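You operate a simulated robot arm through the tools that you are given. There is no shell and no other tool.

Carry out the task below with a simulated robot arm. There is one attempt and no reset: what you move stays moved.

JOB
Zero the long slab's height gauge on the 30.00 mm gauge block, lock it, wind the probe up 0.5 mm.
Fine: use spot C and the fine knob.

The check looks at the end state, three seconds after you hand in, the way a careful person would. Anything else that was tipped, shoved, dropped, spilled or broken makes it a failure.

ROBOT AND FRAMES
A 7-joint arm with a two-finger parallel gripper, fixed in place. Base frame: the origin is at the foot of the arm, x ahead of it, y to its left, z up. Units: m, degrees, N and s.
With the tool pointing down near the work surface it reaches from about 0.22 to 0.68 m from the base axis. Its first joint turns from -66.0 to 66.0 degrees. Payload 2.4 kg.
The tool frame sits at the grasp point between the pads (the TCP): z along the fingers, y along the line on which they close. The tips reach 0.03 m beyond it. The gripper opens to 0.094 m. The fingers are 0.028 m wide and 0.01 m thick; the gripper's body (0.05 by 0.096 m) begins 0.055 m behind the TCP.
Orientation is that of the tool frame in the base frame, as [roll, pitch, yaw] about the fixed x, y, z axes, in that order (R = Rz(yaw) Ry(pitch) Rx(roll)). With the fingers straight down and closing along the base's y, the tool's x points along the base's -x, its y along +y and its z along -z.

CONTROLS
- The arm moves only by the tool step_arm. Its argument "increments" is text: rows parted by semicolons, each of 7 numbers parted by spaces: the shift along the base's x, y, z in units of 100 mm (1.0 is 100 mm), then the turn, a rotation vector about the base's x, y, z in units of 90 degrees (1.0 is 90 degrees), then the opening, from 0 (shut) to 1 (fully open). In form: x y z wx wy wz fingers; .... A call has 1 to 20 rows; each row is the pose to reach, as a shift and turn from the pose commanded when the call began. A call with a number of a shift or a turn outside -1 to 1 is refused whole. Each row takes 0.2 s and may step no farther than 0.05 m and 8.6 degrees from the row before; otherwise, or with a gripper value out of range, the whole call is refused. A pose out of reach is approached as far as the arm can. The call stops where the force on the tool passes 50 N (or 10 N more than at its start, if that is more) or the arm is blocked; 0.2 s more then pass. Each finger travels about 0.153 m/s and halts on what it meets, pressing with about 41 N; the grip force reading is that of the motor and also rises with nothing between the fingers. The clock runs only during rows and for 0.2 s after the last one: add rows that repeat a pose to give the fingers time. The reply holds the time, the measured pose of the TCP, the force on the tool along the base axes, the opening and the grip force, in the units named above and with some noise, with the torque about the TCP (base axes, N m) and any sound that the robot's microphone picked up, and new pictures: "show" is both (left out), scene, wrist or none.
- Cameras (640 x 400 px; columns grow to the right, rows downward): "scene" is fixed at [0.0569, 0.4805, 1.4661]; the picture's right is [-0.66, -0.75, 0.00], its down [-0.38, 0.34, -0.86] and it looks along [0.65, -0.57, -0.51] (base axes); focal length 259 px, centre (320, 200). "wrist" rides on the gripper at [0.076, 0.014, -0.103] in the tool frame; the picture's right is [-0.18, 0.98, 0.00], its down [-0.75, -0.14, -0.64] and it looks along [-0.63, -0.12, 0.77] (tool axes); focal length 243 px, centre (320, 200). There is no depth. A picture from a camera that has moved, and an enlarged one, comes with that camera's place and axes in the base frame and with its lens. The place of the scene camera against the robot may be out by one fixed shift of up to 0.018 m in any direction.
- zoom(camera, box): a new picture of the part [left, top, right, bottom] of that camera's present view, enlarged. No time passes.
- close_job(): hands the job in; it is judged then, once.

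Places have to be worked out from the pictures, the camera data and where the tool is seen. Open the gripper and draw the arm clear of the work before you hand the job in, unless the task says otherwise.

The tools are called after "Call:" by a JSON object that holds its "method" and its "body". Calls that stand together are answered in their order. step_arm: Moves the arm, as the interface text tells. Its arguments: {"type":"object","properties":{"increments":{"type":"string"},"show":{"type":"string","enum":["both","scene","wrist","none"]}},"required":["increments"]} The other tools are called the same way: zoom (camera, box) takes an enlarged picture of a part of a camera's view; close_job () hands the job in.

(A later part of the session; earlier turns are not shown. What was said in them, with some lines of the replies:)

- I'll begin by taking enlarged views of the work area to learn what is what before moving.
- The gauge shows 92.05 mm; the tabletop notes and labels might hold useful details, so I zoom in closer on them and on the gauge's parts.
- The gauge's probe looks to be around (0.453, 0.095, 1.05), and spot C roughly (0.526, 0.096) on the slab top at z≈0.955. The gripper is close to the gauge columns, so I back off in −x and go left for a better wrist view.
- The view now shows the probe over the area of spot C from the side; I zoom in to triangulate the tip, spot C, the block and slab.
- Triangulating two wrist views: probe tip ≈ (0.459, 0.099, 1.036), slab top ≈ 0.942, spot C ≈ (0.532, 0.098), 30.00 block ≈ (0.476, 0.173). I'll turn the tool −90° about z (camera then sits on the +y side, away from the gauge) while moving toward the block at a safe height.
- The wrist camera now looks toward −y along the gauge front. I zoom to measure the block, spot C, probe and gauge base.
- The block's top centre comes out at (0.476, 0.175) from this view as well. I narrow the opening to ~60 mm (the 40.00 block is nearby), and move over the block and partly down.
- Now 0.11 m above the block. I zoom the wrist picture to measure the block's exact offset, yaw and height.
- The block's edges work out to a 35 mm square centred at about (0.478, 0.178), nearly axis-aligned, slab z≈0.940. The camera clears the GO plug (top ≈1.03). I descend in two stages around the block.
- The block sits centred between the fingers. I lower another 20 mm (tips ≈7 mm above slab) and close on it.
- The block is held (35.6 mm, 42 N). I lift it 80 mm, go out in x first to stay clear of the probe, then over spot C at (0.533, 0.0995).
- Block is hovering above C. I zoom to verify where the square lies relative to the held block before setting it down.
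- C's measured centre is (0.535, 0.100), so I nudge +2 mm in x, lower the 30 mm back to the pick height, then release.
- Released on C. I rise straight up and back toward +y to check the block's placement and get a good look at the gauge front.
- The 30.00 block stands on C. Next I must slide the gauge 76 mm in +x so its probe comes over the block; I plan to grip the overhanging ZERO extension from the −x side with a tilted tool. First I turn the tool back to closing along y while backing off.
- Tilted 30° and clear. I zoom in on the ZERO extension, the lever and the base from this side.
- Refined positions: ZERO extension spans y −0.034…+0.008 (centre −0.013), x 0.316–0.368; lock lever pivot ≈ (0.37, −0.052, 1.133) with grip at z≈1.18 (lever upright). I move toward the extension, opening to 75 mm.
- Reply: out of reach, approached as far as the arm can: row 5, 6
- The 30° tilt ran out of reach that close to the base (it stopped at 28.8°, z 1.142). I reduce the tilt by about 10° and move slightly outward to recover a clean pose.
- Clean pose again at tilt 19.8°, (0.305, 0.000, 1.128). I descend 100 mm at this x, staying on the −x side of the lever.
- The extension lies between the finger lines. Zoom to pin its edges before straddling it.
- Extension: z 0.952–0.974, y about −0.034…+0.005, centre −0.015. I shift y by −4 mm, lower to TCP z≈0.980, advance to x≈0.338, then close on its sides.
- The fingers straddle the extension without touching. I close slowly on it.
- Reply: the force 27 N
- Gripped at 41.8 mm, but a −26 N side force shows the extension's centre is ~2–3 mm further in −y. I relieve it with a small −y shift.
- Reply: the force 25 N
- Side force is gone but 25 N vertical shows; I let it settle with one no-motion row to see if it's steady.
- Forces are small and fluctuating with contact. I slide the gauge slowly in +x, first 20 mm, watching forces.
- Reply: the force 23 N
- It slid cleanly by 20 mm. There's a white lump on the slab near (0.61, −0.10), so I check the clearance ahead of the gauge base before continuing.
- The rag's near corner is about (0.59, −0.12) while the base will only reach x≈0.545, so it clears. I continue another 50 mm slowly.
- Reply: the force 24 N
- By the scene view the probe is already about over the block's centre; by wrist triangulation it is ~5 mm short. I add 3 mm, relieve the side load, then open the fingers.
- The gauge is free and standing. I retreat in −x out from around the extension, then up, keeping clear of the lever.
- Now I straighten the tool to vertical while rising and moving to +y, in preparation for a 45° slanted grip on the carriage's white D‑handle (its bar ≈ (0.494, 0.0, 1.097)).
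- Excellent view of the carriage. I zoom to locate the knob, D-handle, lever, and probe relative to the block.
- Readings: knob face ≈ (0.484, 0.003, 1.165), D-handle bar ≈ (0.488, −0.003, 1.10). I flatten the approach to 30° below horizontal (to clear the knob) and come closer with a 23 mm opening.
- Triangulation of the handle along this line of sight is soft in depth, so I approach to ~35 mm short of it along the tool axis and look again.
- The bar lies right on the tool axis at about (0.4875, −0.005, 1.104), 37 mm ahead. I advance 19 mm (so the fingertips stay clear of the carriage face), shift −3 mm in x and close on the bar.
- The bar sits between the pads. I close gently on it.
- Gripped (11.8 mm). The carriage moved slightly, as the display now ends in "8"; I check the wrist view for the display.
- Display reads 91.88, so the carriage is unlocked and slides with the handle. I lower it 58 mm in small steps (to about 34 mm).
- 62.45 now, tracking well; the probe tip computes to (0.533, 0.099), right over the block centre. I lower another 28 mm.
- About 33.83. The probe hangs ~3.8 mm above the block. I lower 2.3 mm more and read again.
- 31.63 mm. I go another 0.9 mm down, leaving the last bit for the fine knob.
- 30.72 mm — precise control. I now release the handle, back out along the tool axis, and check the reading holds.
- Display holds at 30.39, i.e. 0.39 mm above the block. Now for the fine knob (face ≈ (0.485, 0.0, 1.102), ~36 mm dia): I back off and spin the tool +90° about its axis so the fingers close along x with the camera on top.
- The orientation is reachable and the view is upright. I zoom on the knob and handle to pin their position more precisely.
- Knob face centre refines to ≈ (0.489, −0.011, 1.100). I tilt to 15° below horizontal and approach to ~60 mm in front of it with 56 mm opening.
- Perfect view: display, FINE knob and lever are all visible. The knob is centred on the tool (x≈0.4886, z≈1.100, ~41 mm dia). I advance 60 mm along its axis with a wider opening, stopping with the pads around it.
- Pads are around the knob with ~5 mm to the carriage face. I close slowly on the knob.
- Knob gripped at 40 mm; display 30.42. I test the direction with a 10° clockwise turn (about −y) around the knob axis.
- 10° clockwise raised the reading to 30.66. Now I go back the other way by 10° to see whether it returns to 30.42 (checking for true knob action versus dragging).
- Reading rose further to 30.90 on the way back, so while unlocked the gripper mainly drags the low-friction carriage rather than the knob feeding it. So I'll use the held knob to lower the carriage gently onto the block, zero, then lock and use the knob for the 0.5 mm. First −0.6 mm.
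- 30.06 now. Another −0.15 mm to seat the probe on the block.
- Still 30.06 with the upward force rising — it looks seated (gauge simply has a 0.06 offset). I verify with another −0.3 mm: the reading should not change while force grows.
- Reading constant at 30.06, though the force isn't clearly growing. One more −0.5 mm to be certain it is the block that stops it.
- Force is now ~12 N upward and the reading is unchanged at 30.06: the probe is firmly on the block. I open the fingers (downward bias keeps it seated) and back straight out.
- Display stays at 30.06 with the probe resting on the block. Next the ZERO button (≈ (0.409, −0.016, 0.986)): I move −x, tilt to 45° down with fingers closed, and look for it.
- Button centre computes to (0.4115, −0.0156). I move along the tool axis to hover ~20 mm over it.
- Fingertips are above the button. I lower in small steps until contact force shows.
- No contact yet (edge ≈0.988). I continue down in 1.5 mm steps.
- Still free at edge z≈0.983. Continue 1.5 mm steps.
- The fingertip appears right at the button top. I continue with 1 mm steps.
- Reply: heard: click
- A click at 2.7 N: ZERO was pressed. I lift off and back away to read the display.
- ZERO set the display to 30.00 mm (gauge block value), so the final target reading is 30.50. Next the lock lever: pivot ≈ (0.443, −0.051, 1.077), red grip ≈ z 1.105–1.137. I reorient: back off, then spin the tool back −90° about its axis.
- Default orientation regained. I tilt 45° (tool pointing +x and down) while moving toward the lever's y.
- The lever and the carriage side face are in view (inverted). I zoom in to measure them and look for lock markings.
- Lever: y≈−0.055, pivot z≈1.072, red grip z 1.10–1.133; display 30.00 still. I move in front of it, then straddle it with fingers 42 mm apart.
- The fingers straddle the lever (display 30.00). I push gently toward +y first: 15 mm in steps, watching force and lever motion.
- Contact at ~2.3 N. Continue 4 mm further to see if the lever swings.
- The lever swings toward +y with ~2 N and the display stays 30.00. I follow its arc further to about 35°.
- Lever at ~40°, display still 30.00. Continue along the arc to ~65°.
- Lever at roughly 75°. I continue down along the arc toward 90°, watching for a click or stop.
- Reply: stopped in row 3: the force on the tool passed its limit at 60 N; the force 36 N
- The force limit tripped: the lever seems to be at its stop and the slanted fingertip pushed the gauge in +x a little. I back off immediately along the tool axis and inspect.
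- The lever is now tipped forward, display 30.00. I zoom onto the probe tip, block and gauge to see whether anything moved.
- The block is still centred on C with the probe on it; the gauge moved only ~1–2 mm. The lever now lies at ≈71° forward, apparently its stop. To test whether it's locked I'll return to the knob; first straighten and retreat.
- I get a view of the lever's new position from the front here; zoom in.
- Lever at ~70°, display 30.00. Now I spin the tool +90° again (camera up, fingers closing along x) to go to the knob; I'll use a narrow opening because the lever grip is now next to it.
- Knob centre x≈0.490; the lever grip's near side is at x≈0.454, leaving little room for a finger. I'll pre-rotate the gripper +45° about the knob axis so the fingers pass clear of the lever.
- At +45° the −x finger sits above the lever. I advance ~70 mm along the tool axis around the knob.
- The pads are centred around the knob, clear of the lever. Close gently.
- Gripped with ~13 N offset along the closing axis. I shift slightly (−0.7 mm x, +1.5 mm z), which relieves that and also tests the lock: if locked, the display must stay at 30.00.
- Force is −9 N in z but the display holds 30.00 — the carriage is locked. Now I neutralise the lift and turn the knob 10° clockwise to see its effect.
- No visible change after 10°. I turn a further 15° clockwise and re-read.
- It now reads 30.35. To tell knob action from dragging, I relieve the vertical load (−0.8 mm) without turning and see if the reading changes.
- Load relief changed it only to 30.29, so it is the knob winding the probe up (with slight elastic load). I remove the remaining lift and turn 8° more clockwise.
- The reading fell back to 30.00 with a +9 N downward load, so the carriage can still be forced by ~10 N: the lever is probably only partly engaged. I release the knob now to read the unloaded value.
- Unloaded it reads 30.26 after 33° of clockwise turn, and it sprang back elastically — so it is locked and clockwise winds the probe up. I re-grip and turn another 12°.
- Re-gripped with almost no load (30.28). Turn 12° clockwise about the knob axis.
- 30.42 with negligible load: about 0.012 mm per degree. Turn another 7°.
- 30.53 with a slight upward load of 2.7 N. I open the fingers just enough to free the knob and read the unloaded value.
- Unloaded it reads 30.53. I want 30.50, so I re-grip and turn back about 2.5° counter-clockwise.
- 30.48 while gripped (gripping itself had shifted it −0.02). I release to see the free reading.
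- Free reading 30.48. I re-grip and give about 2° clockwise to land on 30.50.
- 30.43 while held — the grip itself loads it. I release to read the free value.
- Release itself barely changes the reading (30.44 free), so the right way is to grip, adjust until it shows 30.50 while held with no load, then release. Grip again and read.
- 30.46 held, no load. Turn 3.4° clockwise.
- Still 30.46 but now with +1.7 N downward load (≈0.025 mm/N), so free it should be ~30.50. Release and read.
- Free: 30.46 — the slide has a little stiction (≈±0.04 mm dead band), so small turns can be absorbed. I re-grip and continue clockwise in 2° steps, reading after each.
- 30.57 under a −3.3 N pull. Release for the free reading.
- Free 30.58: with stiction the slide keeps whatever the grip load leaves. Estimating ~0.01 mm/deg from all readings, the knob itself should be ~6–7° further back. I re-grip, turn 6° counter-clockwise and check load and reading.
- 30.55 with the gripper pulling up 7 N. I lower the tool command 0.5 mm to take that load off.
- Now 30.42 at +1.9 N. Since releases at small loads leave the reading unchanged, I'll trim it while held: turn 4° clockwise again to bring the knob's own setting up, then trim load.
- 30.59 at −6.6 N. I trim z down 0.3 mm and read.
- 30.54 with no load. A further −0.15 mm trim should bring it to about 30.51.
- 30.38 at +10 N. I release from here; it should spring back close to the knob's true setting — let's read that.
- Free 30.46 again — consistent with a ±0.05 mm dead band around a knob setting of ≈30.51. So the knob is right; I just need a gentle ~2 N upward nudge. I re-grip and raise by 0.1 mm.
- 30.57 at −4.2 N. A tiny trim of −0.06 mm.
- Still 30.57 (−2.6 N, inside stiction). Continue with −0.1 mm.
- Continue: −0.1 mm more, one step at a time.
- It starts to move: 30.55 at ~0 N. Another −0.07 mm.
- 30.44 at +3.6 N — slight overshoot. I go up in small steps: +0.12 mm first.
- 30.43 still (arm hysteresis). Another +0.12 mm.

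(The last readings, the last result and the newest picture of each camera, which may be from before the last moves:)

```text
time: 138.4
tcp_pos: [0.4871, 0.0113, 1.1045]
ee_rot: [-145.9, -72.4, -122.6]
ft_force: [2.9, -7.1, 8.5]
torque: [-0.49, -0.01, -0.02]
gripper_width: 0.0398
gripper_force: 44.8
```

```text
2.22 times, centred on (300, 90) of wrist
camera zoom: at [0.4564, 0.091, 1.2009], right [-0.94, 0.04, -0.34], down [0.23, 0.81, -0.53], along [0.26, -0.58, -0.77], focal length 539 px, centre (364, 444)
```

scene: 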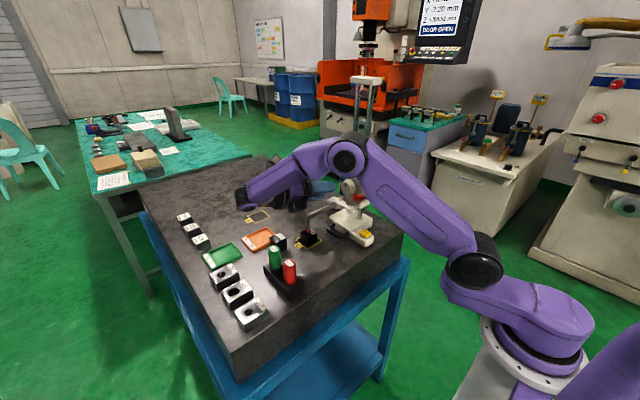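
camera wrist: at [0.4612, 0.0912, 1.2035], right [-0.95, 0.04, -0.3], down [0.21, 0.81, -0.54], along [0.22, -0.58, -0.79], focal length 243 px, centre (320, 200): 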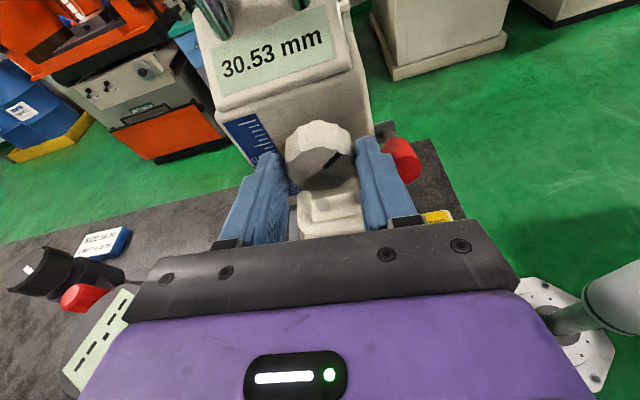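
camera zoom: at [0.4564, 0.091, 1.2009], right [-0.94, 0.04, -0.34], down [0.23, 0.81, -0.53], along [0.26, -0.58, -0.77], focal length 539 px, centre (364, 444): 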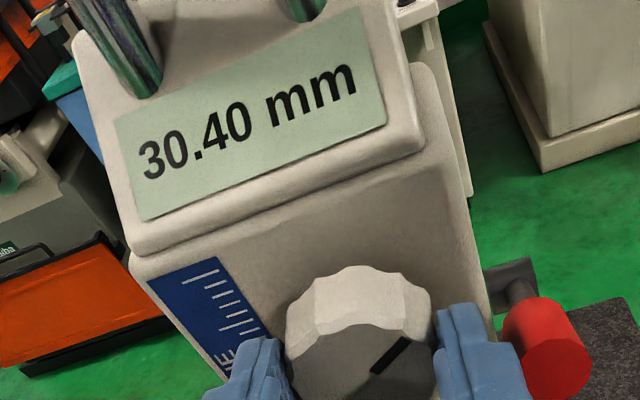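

I see: the arm settles slowly (integral action), so readings lag my commands. Net command since grip is about +0.01 mm; I add +0.03 mm and then hold 4 s to let it settle.

Call:
{"method": "step_arm", "body": {"increments": "0 0 0.0003 0 0 0 0.36; 0 0 0.0003 0 0 0 0.36; 0 0 0.0003 0 0 0 0.36; 0 0 0.0003 0 0 0 0.36; 0 0 0.0003 0 0 0 0.36; 0 0 0.0003 0 0 0 0.36; 0 0 0.0003 0 0 0 0.36; 0 0 0.0003 0 0 0 0.36; 0 0 0.0003 0 0 0 0.36; 0 0 0.0003 0 0 0 0.36; 0 0 0.0003 0 0 0 0.36; 0 0 0.0003 0 0 0 0.36; 0 0 0.0003 0 0 0 0.36; 0 0 0.0003 0 0 0 0.36; 0 0 0.0003 0 0 0 0.36; 0 0 0.0003 0 0 0 0.36; 0 0 0.0003 0 0 0 0.36; 0 0 0.0003 0 0 0 0.36; 0 0 0.0003 0 0 0 0.36; 0 0 0.0003 0 0 0 0.36", "show": "none"}}

Call:
{"method": "zoom", "body": {"camera": "wrist", "box": [200, 0, 400, 180]}}

```text
time: 142.6
tcp_pos: [0.4886, 0.0117, 1.1051]
ee_rot: [-146.0, -72.2, -122.5]
ft_force: [-0.8, -4.4, 11.6]
torque: [-0.38, -0.01, 0.0]
gripper_width: 0.0396
gripper_force: 44.7
```

```text
2.22 times, centred on (300, 90) of wrist
camera zoom: at [0.4564, 0.091, 1.2008], right [-0.94, 0.04, -0.34], down [0.23, 0.81, -0.53], along [0.26, -0.58, -0.77], focal length 539 px, centre (364, 444)
```

zoom: 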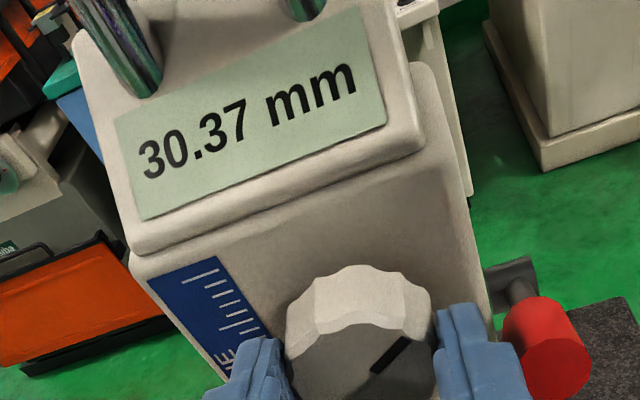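

Holding makes the arm press down (30.37 at +11.6 N). Releases from a pressed-down state were repeatable (30.46 twice), so I simply turn ~4° more clockwise (≈0.04 mm) in this pressed state and release.

Call:
{"method": "step_arm", "body": {"increments": "-0.0024 0 0 0 -0.0233 0 0.36; -0.0048 0 -0.0005 0 -0.0467 0 0.36; -0.0048 0 -0.0005 0 -0.0467 0 0.36; -0.0048 0 -0.0005 0 -0.0467 0 0.36", "show": "none"}}

Call:
{"method": "zoom", "body": {"camera": "wrist", "box": [200, 0, 400, 180]}}

```text
time: 143.6
tcp_pos: [0.4878, 0.0132, 1.1033]
ee_rot: [-135.6, -69.8, -132.2]
ft_force: [3.9, -6.8, 8.9]
torque: [-0.68, -0.03, 0.23]
gripper_width: 0.0397
gripper_force: 44.9
```

```text
2.22 times, centred on (300, 90) of wrist
camera zoom: at [0.449, 0.091, 1.1982], right [-0.91, 0.04, -0.41], down [0.27, 0.81, -0.51], along [0.31, -0.58, -0.75], focal length 539 px, centre (364, 444)
```

zoom: 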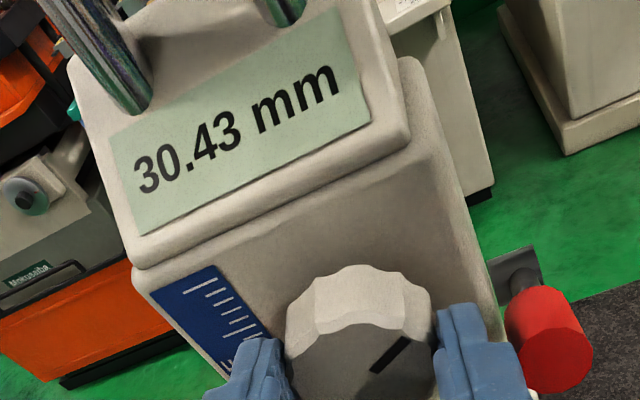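

30.43 at +8.9 N. Release and read the free value.

Call:
{"method": "step_arm", "body": {"increments": "0 0 0 0 0 0 0.4; 0 0 0 0 0 0 0.44; 0 0 0 0 0 0 0.47; 0 0 0 0 0 0 0.47", "show": "none"}}

Call:
{"method": "zoom", "body": {"camera": "wrist", "box": [200, 0, 400, 180]}}

```text
time: 144.6
tcp_pos: [0.4862, 0.0121, 1.1049]
ee_rot: [-135.7, -69.8, -132.1]
ft_force: [1.2, -0.7, 0.0]
torque: [0.0, -0.01, -0.01]
gripper_width: 0.0439
gripper_force: 0.1
```

```text
2.22 times, centred on (300, 90) of wrist
camera zoom: at [0.4489, 0.0913, 1.1982], right [-0.91, 0.04, -0.41], down [0.27, 0.81, -0.51], along [0.31, -0.58, -0.75], focal length 539 px, centre (364, 444)
```

zoom: 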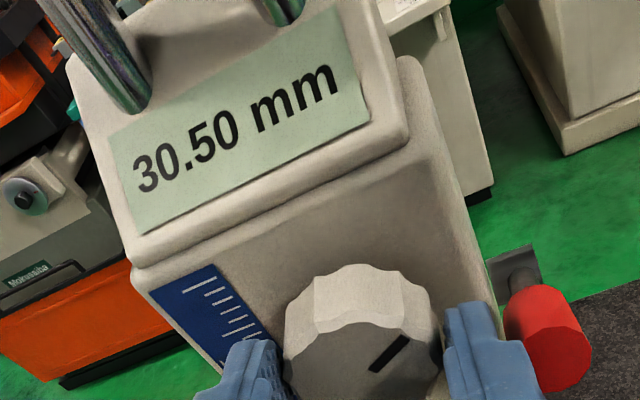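

Free reading is exactly 30.50. Before backing out I check the finger clearances to knob and lever.

Call:
{"method": "zoom", "body": {"camera": "wrist", "box": [250, 100, 400, 220]}}

Call:
{"method": "zoom", "body": {"camera": "scene", "box": [330, 150, 390, 210]}}

```text
3.33 times, centred on (325, 160) of wrist
camera zoom: at [0.4489, 0.0913, 1.1982], right [-0.91, 0.04, -0.41], down [0.27, 0.81, -0.51], along [0.31, -0.58, -0.75], focal length 809 px, centre (303, 333)
```

zoom: 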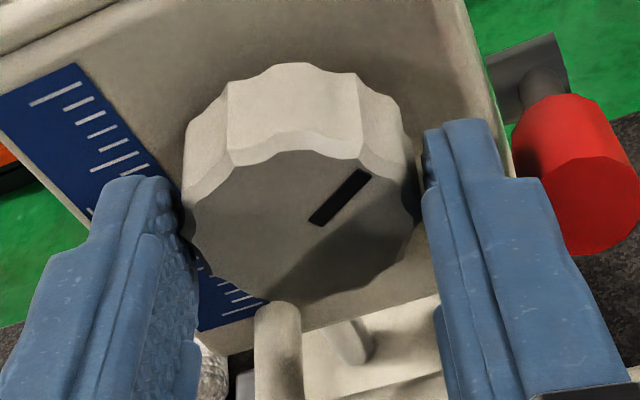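

```text
6.67 times, centred on (360, 180) of scene
camera zoom: at [0.0569, 0.4805, 1.4661], right [-0.66, -0.75, 0.0], down [-0.38, 0.34, -0.86], along [0.65, -0.57, -0.51], focal length 1725 px, centre (53, 333)
```

zoom: 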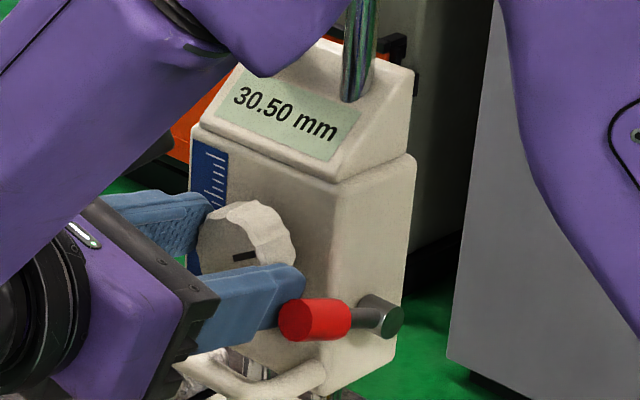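

The fingers are free of the knob but close to the lever grip. I open about 1 mm more and retreat slowly straight out in +y with small steps.

Call:
{"method": "step_arm", "body": {"increments": "0.003 0 0 0 0 0 0.48; 0.003 0 0 0 0 0 0.48; 0.002 0.04 0.01 0 0 0 0.48; 0.001 0.08 0.02 0 0 0 0.48; 0 0.12 0.03 0 0 0 0.48; -0.002 0.18 0.046 0 0 0 0.48; -0.004 0.26 0.067 0 0 0 0.48; -0.006 0.36 0.09 0 0 0 0.48", "show": "wrist"}}

Call:
{"method": "zoom", "body": {"camera": "wrist", "box": [200, 0, 420, 200]}}

```text
time: 146.4
tcp_pos: [0.488, 0.0488, 1.1129]
ee_rot: [-135.9, -69.8, -132.1]
ft_force: [-0.6, 0.6, -0.4]
torque: [-0.03, -0.03, -0.02]
gripper_width: 0.045
gripper_force: 0.1
camera wrist: at [0.448, 0.1274, 1.2069], right [-0.91, 0.04, -0.41], down [0.27, 0.81, -0.51], along [0.31, -0.58, -0.75], focal length 243 px, centre (320, 200)
```

wrist: 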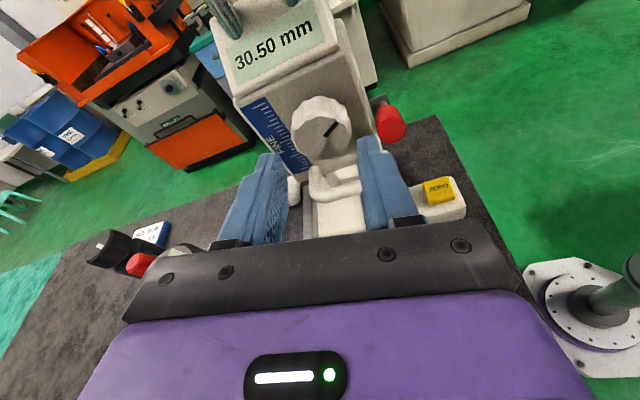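

```text
2.00 times, centred on (310, 100) of wrist
camera zoom: at [0.448, 0.1274, 1.2069], right [-0.91, 0.04, -0.41], down [0.27, 0.81, -0.51], along [0.31, -0.58, -0.75], focal length 485 px, centre (340, 400)
```

zoom: 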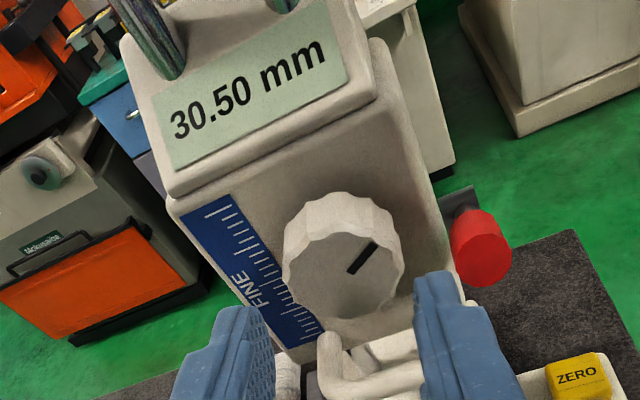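

Clear of the knob; the display holds 30.50 and the lever stays forward. I back farther away and rise.

Call:
{"method": "step_arm", "body": {"increments": "0 0.3 0.1 0 0 0 0.6; 0 0.5 0.3 0 0 0 0.8; 0 0.7 0.5 0 0 0 1; 0 0.9 0.8 0 0 0 1; 0 1.0 1.0 0 0 0 1; 0 1.0 1.0 0 0 0 1", "show": "none"}}

Call:
{"method": "step_arm", "body": {"increments": "-0.1 0.2 0.3 0.09 0.03 0 1; -0.3 0.3 0.6 0.18 0.06 0 1; -0.5 0.3 0.9 0.27 0.09 0 1; -0.6 0.3 1.0 0.36 0.12 0 1; -0.7 0.3 1.0 0.45 0.15 0 1; -0.7 0.3 1.0 0.45 0.15 0 1", "show": "both"}}

Call:
{"method": "zoom", "body": {"camera": "scene", "box": [280, 140, 400, 260]}}

```text
time: 147.8
tcp_pos: [0.4879, 0.1494, 1.2143]
ee_rot: [-135.7, -69.8, -132.2]
ft_force: [-0.5, 0.0, -1.2]
torque: [0.01, -0.02, 0.01]
gripper_width: 0.094
gripper_force: 0.0
```

```text
time: 149.2
tcp_pos: [0.4047, 0.1626, 1.2931]
ee_rot: [178.1, -35.1, -93.1]
ft_force: [0.2, 0.1, -0.4]
torque: [0.03, -0.04, -0.02]
gripper_width: 0.0939
gripper_force: 0.0
out of reach, approached as far as the arm can: row 3, 4, 5, 6
camera wrist: at [0.394, 0.1592, 1.4211], right [-0.97, 0.22, -0.08], down [0.21, 0.97, 0.09], along [0.1, 0.07, -0.99], focal length 243 px, centre (320, 200)
```

scene: 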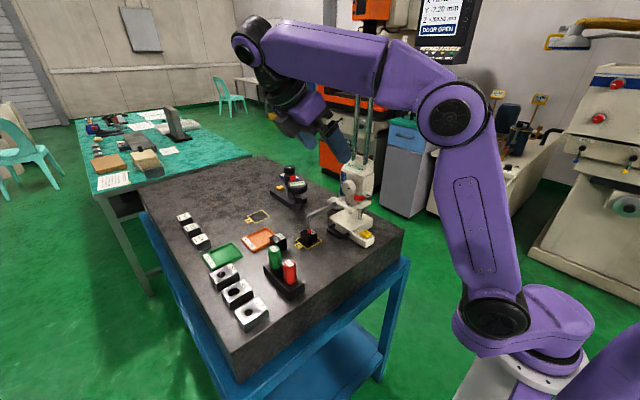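
wrist: 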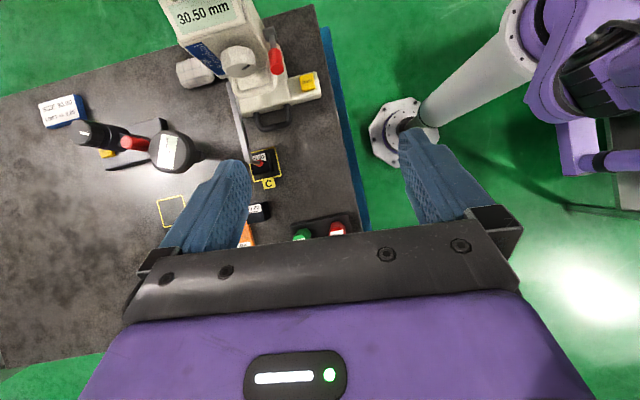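

```text
3.33 times, centred on (340, 200) of scene
camera zoom: at [0.0568, 0.4805, 1.4661], right [-0.66, -0.75, 0.0], down [-0.38, 0.34, -0.86], along [0.65, -0.57, -0.51], focal length 863 px, centre (253, 200)
```

zoom: 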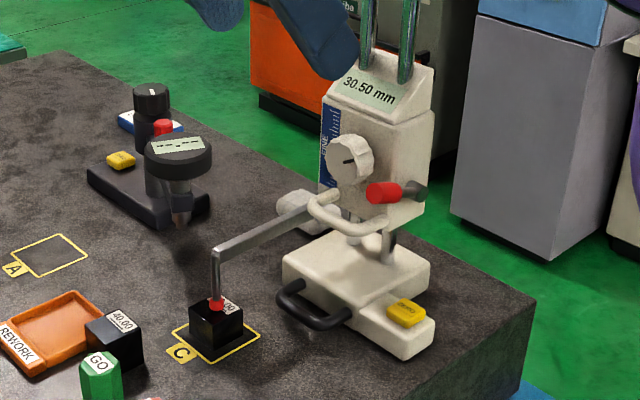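

Everything looks right: display 30.50, lever forward, block on C, other items untouched. I move the arm to a comfortably reachable clear pose and take one last look.

Call:
{"method": "step_arm", "body": {"increments": "-0.2 0.1 -0.3 0 0 0 1; -0.4 0.3 -0.4 0 0 0 1; -0.6 0.5 -0.4 0 0 0 1; -0.6 0.5 -0.4 0 0 0 1; -0.6 0.5 -0.4 0 0 0 1", "show": "both"}}

Call:
{"method": "zoom", "body": {"camera": "scene", "box": [330, 140, 400, 210]}}

Call:
{"method": "zoom", "body": {"camera": "scene", "box": [160, 190, 340, 340]}}

```text
time: 150.4
tcp_pos: [0.3468, 0.2126, 1.2535]
ee_rot: [178.2, -35.1, -93.1]
ft_force: [0.5, 0.8, -0.7]
torque: [0.0, -0.01, 0.02]
gripper_width: 0.0941
gripper_force: 0.0
camera wrist: at [0.3356, 0.21, 1.3817], right [-0.97, 0.22, -0.08], down [0.22, 0.97, 0.09], along [0.1, 0.07, -0.99], focal length 243 px, centre (320, 200)
```

scene: 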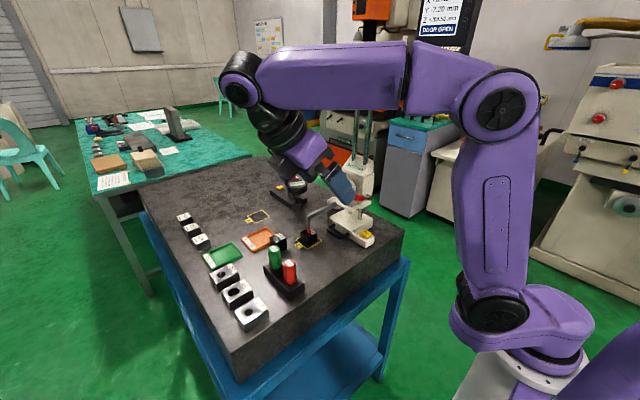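
wrist: 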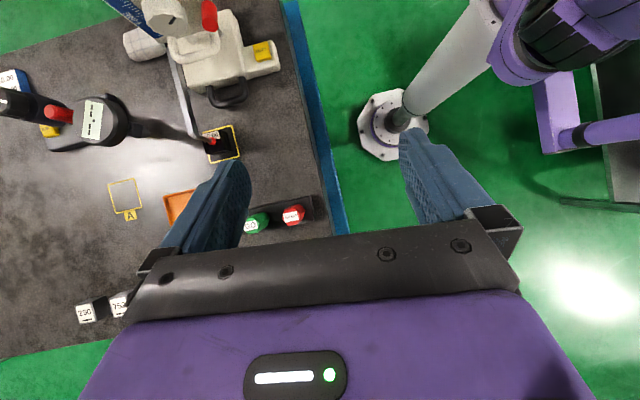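

```text
5.71 times, centred on (365, 175) of scene
camera zoom: at [0.0568, 0.4805, 1.4661], right [-0.66, -0.75, 0.0], down [-0.38, 0.34, -0.86], along [0.65, -0.57, -0.51], focal length 1479 px, centre (63, 343)
```

zoom: 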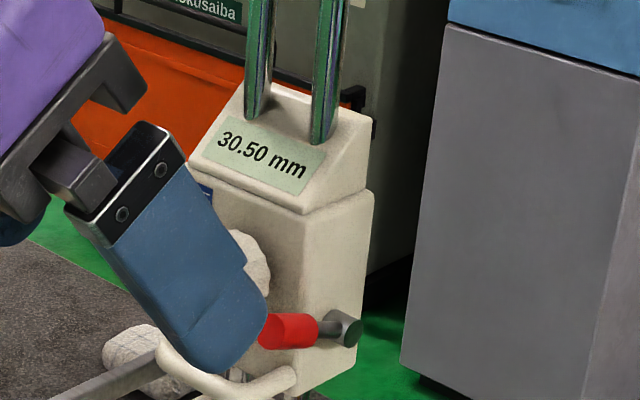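

```text
2.67 times, centred on (250, 265) of scene
camera zoom: at [0.0568, 0.4805, 1.4661], right [-0.66, -0.75, 0.0], down [-0.38, 0.34, -0.86], along [0.65, -0.57, -0.51], focal length 690 px, centre (507, 27)
```

zoom: 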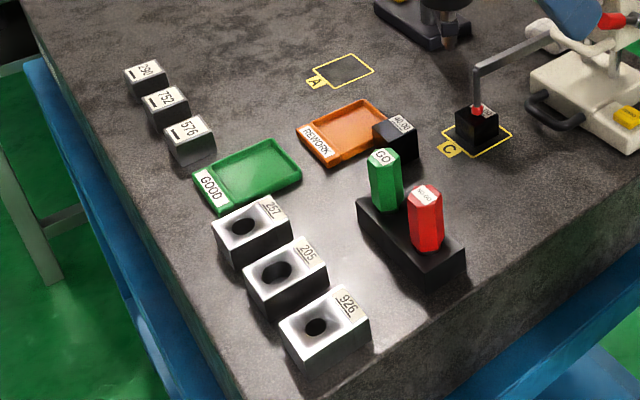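

The display reads 30.50 mm. The lock lever is engaged and the block stands on C under the probe. Everything else is where it was, and the gripper is open and clear. I hand in the job.

Call:
{"method": "close_job", "body": {}}

```text
The job is handed in.
```

I handed the job in with the height gauge zeroed on the 30.00 mm block, locked, and the probe wound up 0.5 mm. With nothing touching it, the display reads 30.50 mm.

- **Block and gauge position:** The probe didn't reach spot C, so I put the 30.00 block on C and slid the gauge about 75 mm along the slab until the probe was over it.
- **Zero:** I lowered the probe until it rested firmly on the block (it read 30.06) and pressed ZERO. The display then showed 30.00, so this gauge zeroes to the block's size and 30.50 is 0.5 mm up.
- **Lock:** The lever went forward to about 71° and stopped. I heard no click, but a 9 N upward pull no longer moved the reading, so I judged it locked.
- **Fine knob:** The locked slide has about ±0.05 mm of stick, so I repeated the final turn until it read 30.50 with the gripper off the knob.
- **Extra push on the gauge:** I pushed the lever past its stop once and the arm cut out at 60 N. The gauge shifted about 1–2 mm, but the block stayed put, the probe stayed on it and the display still read 30.00.

In the last pictures, everything else on the slab is where it started, and the gripper is open and clear of the work.
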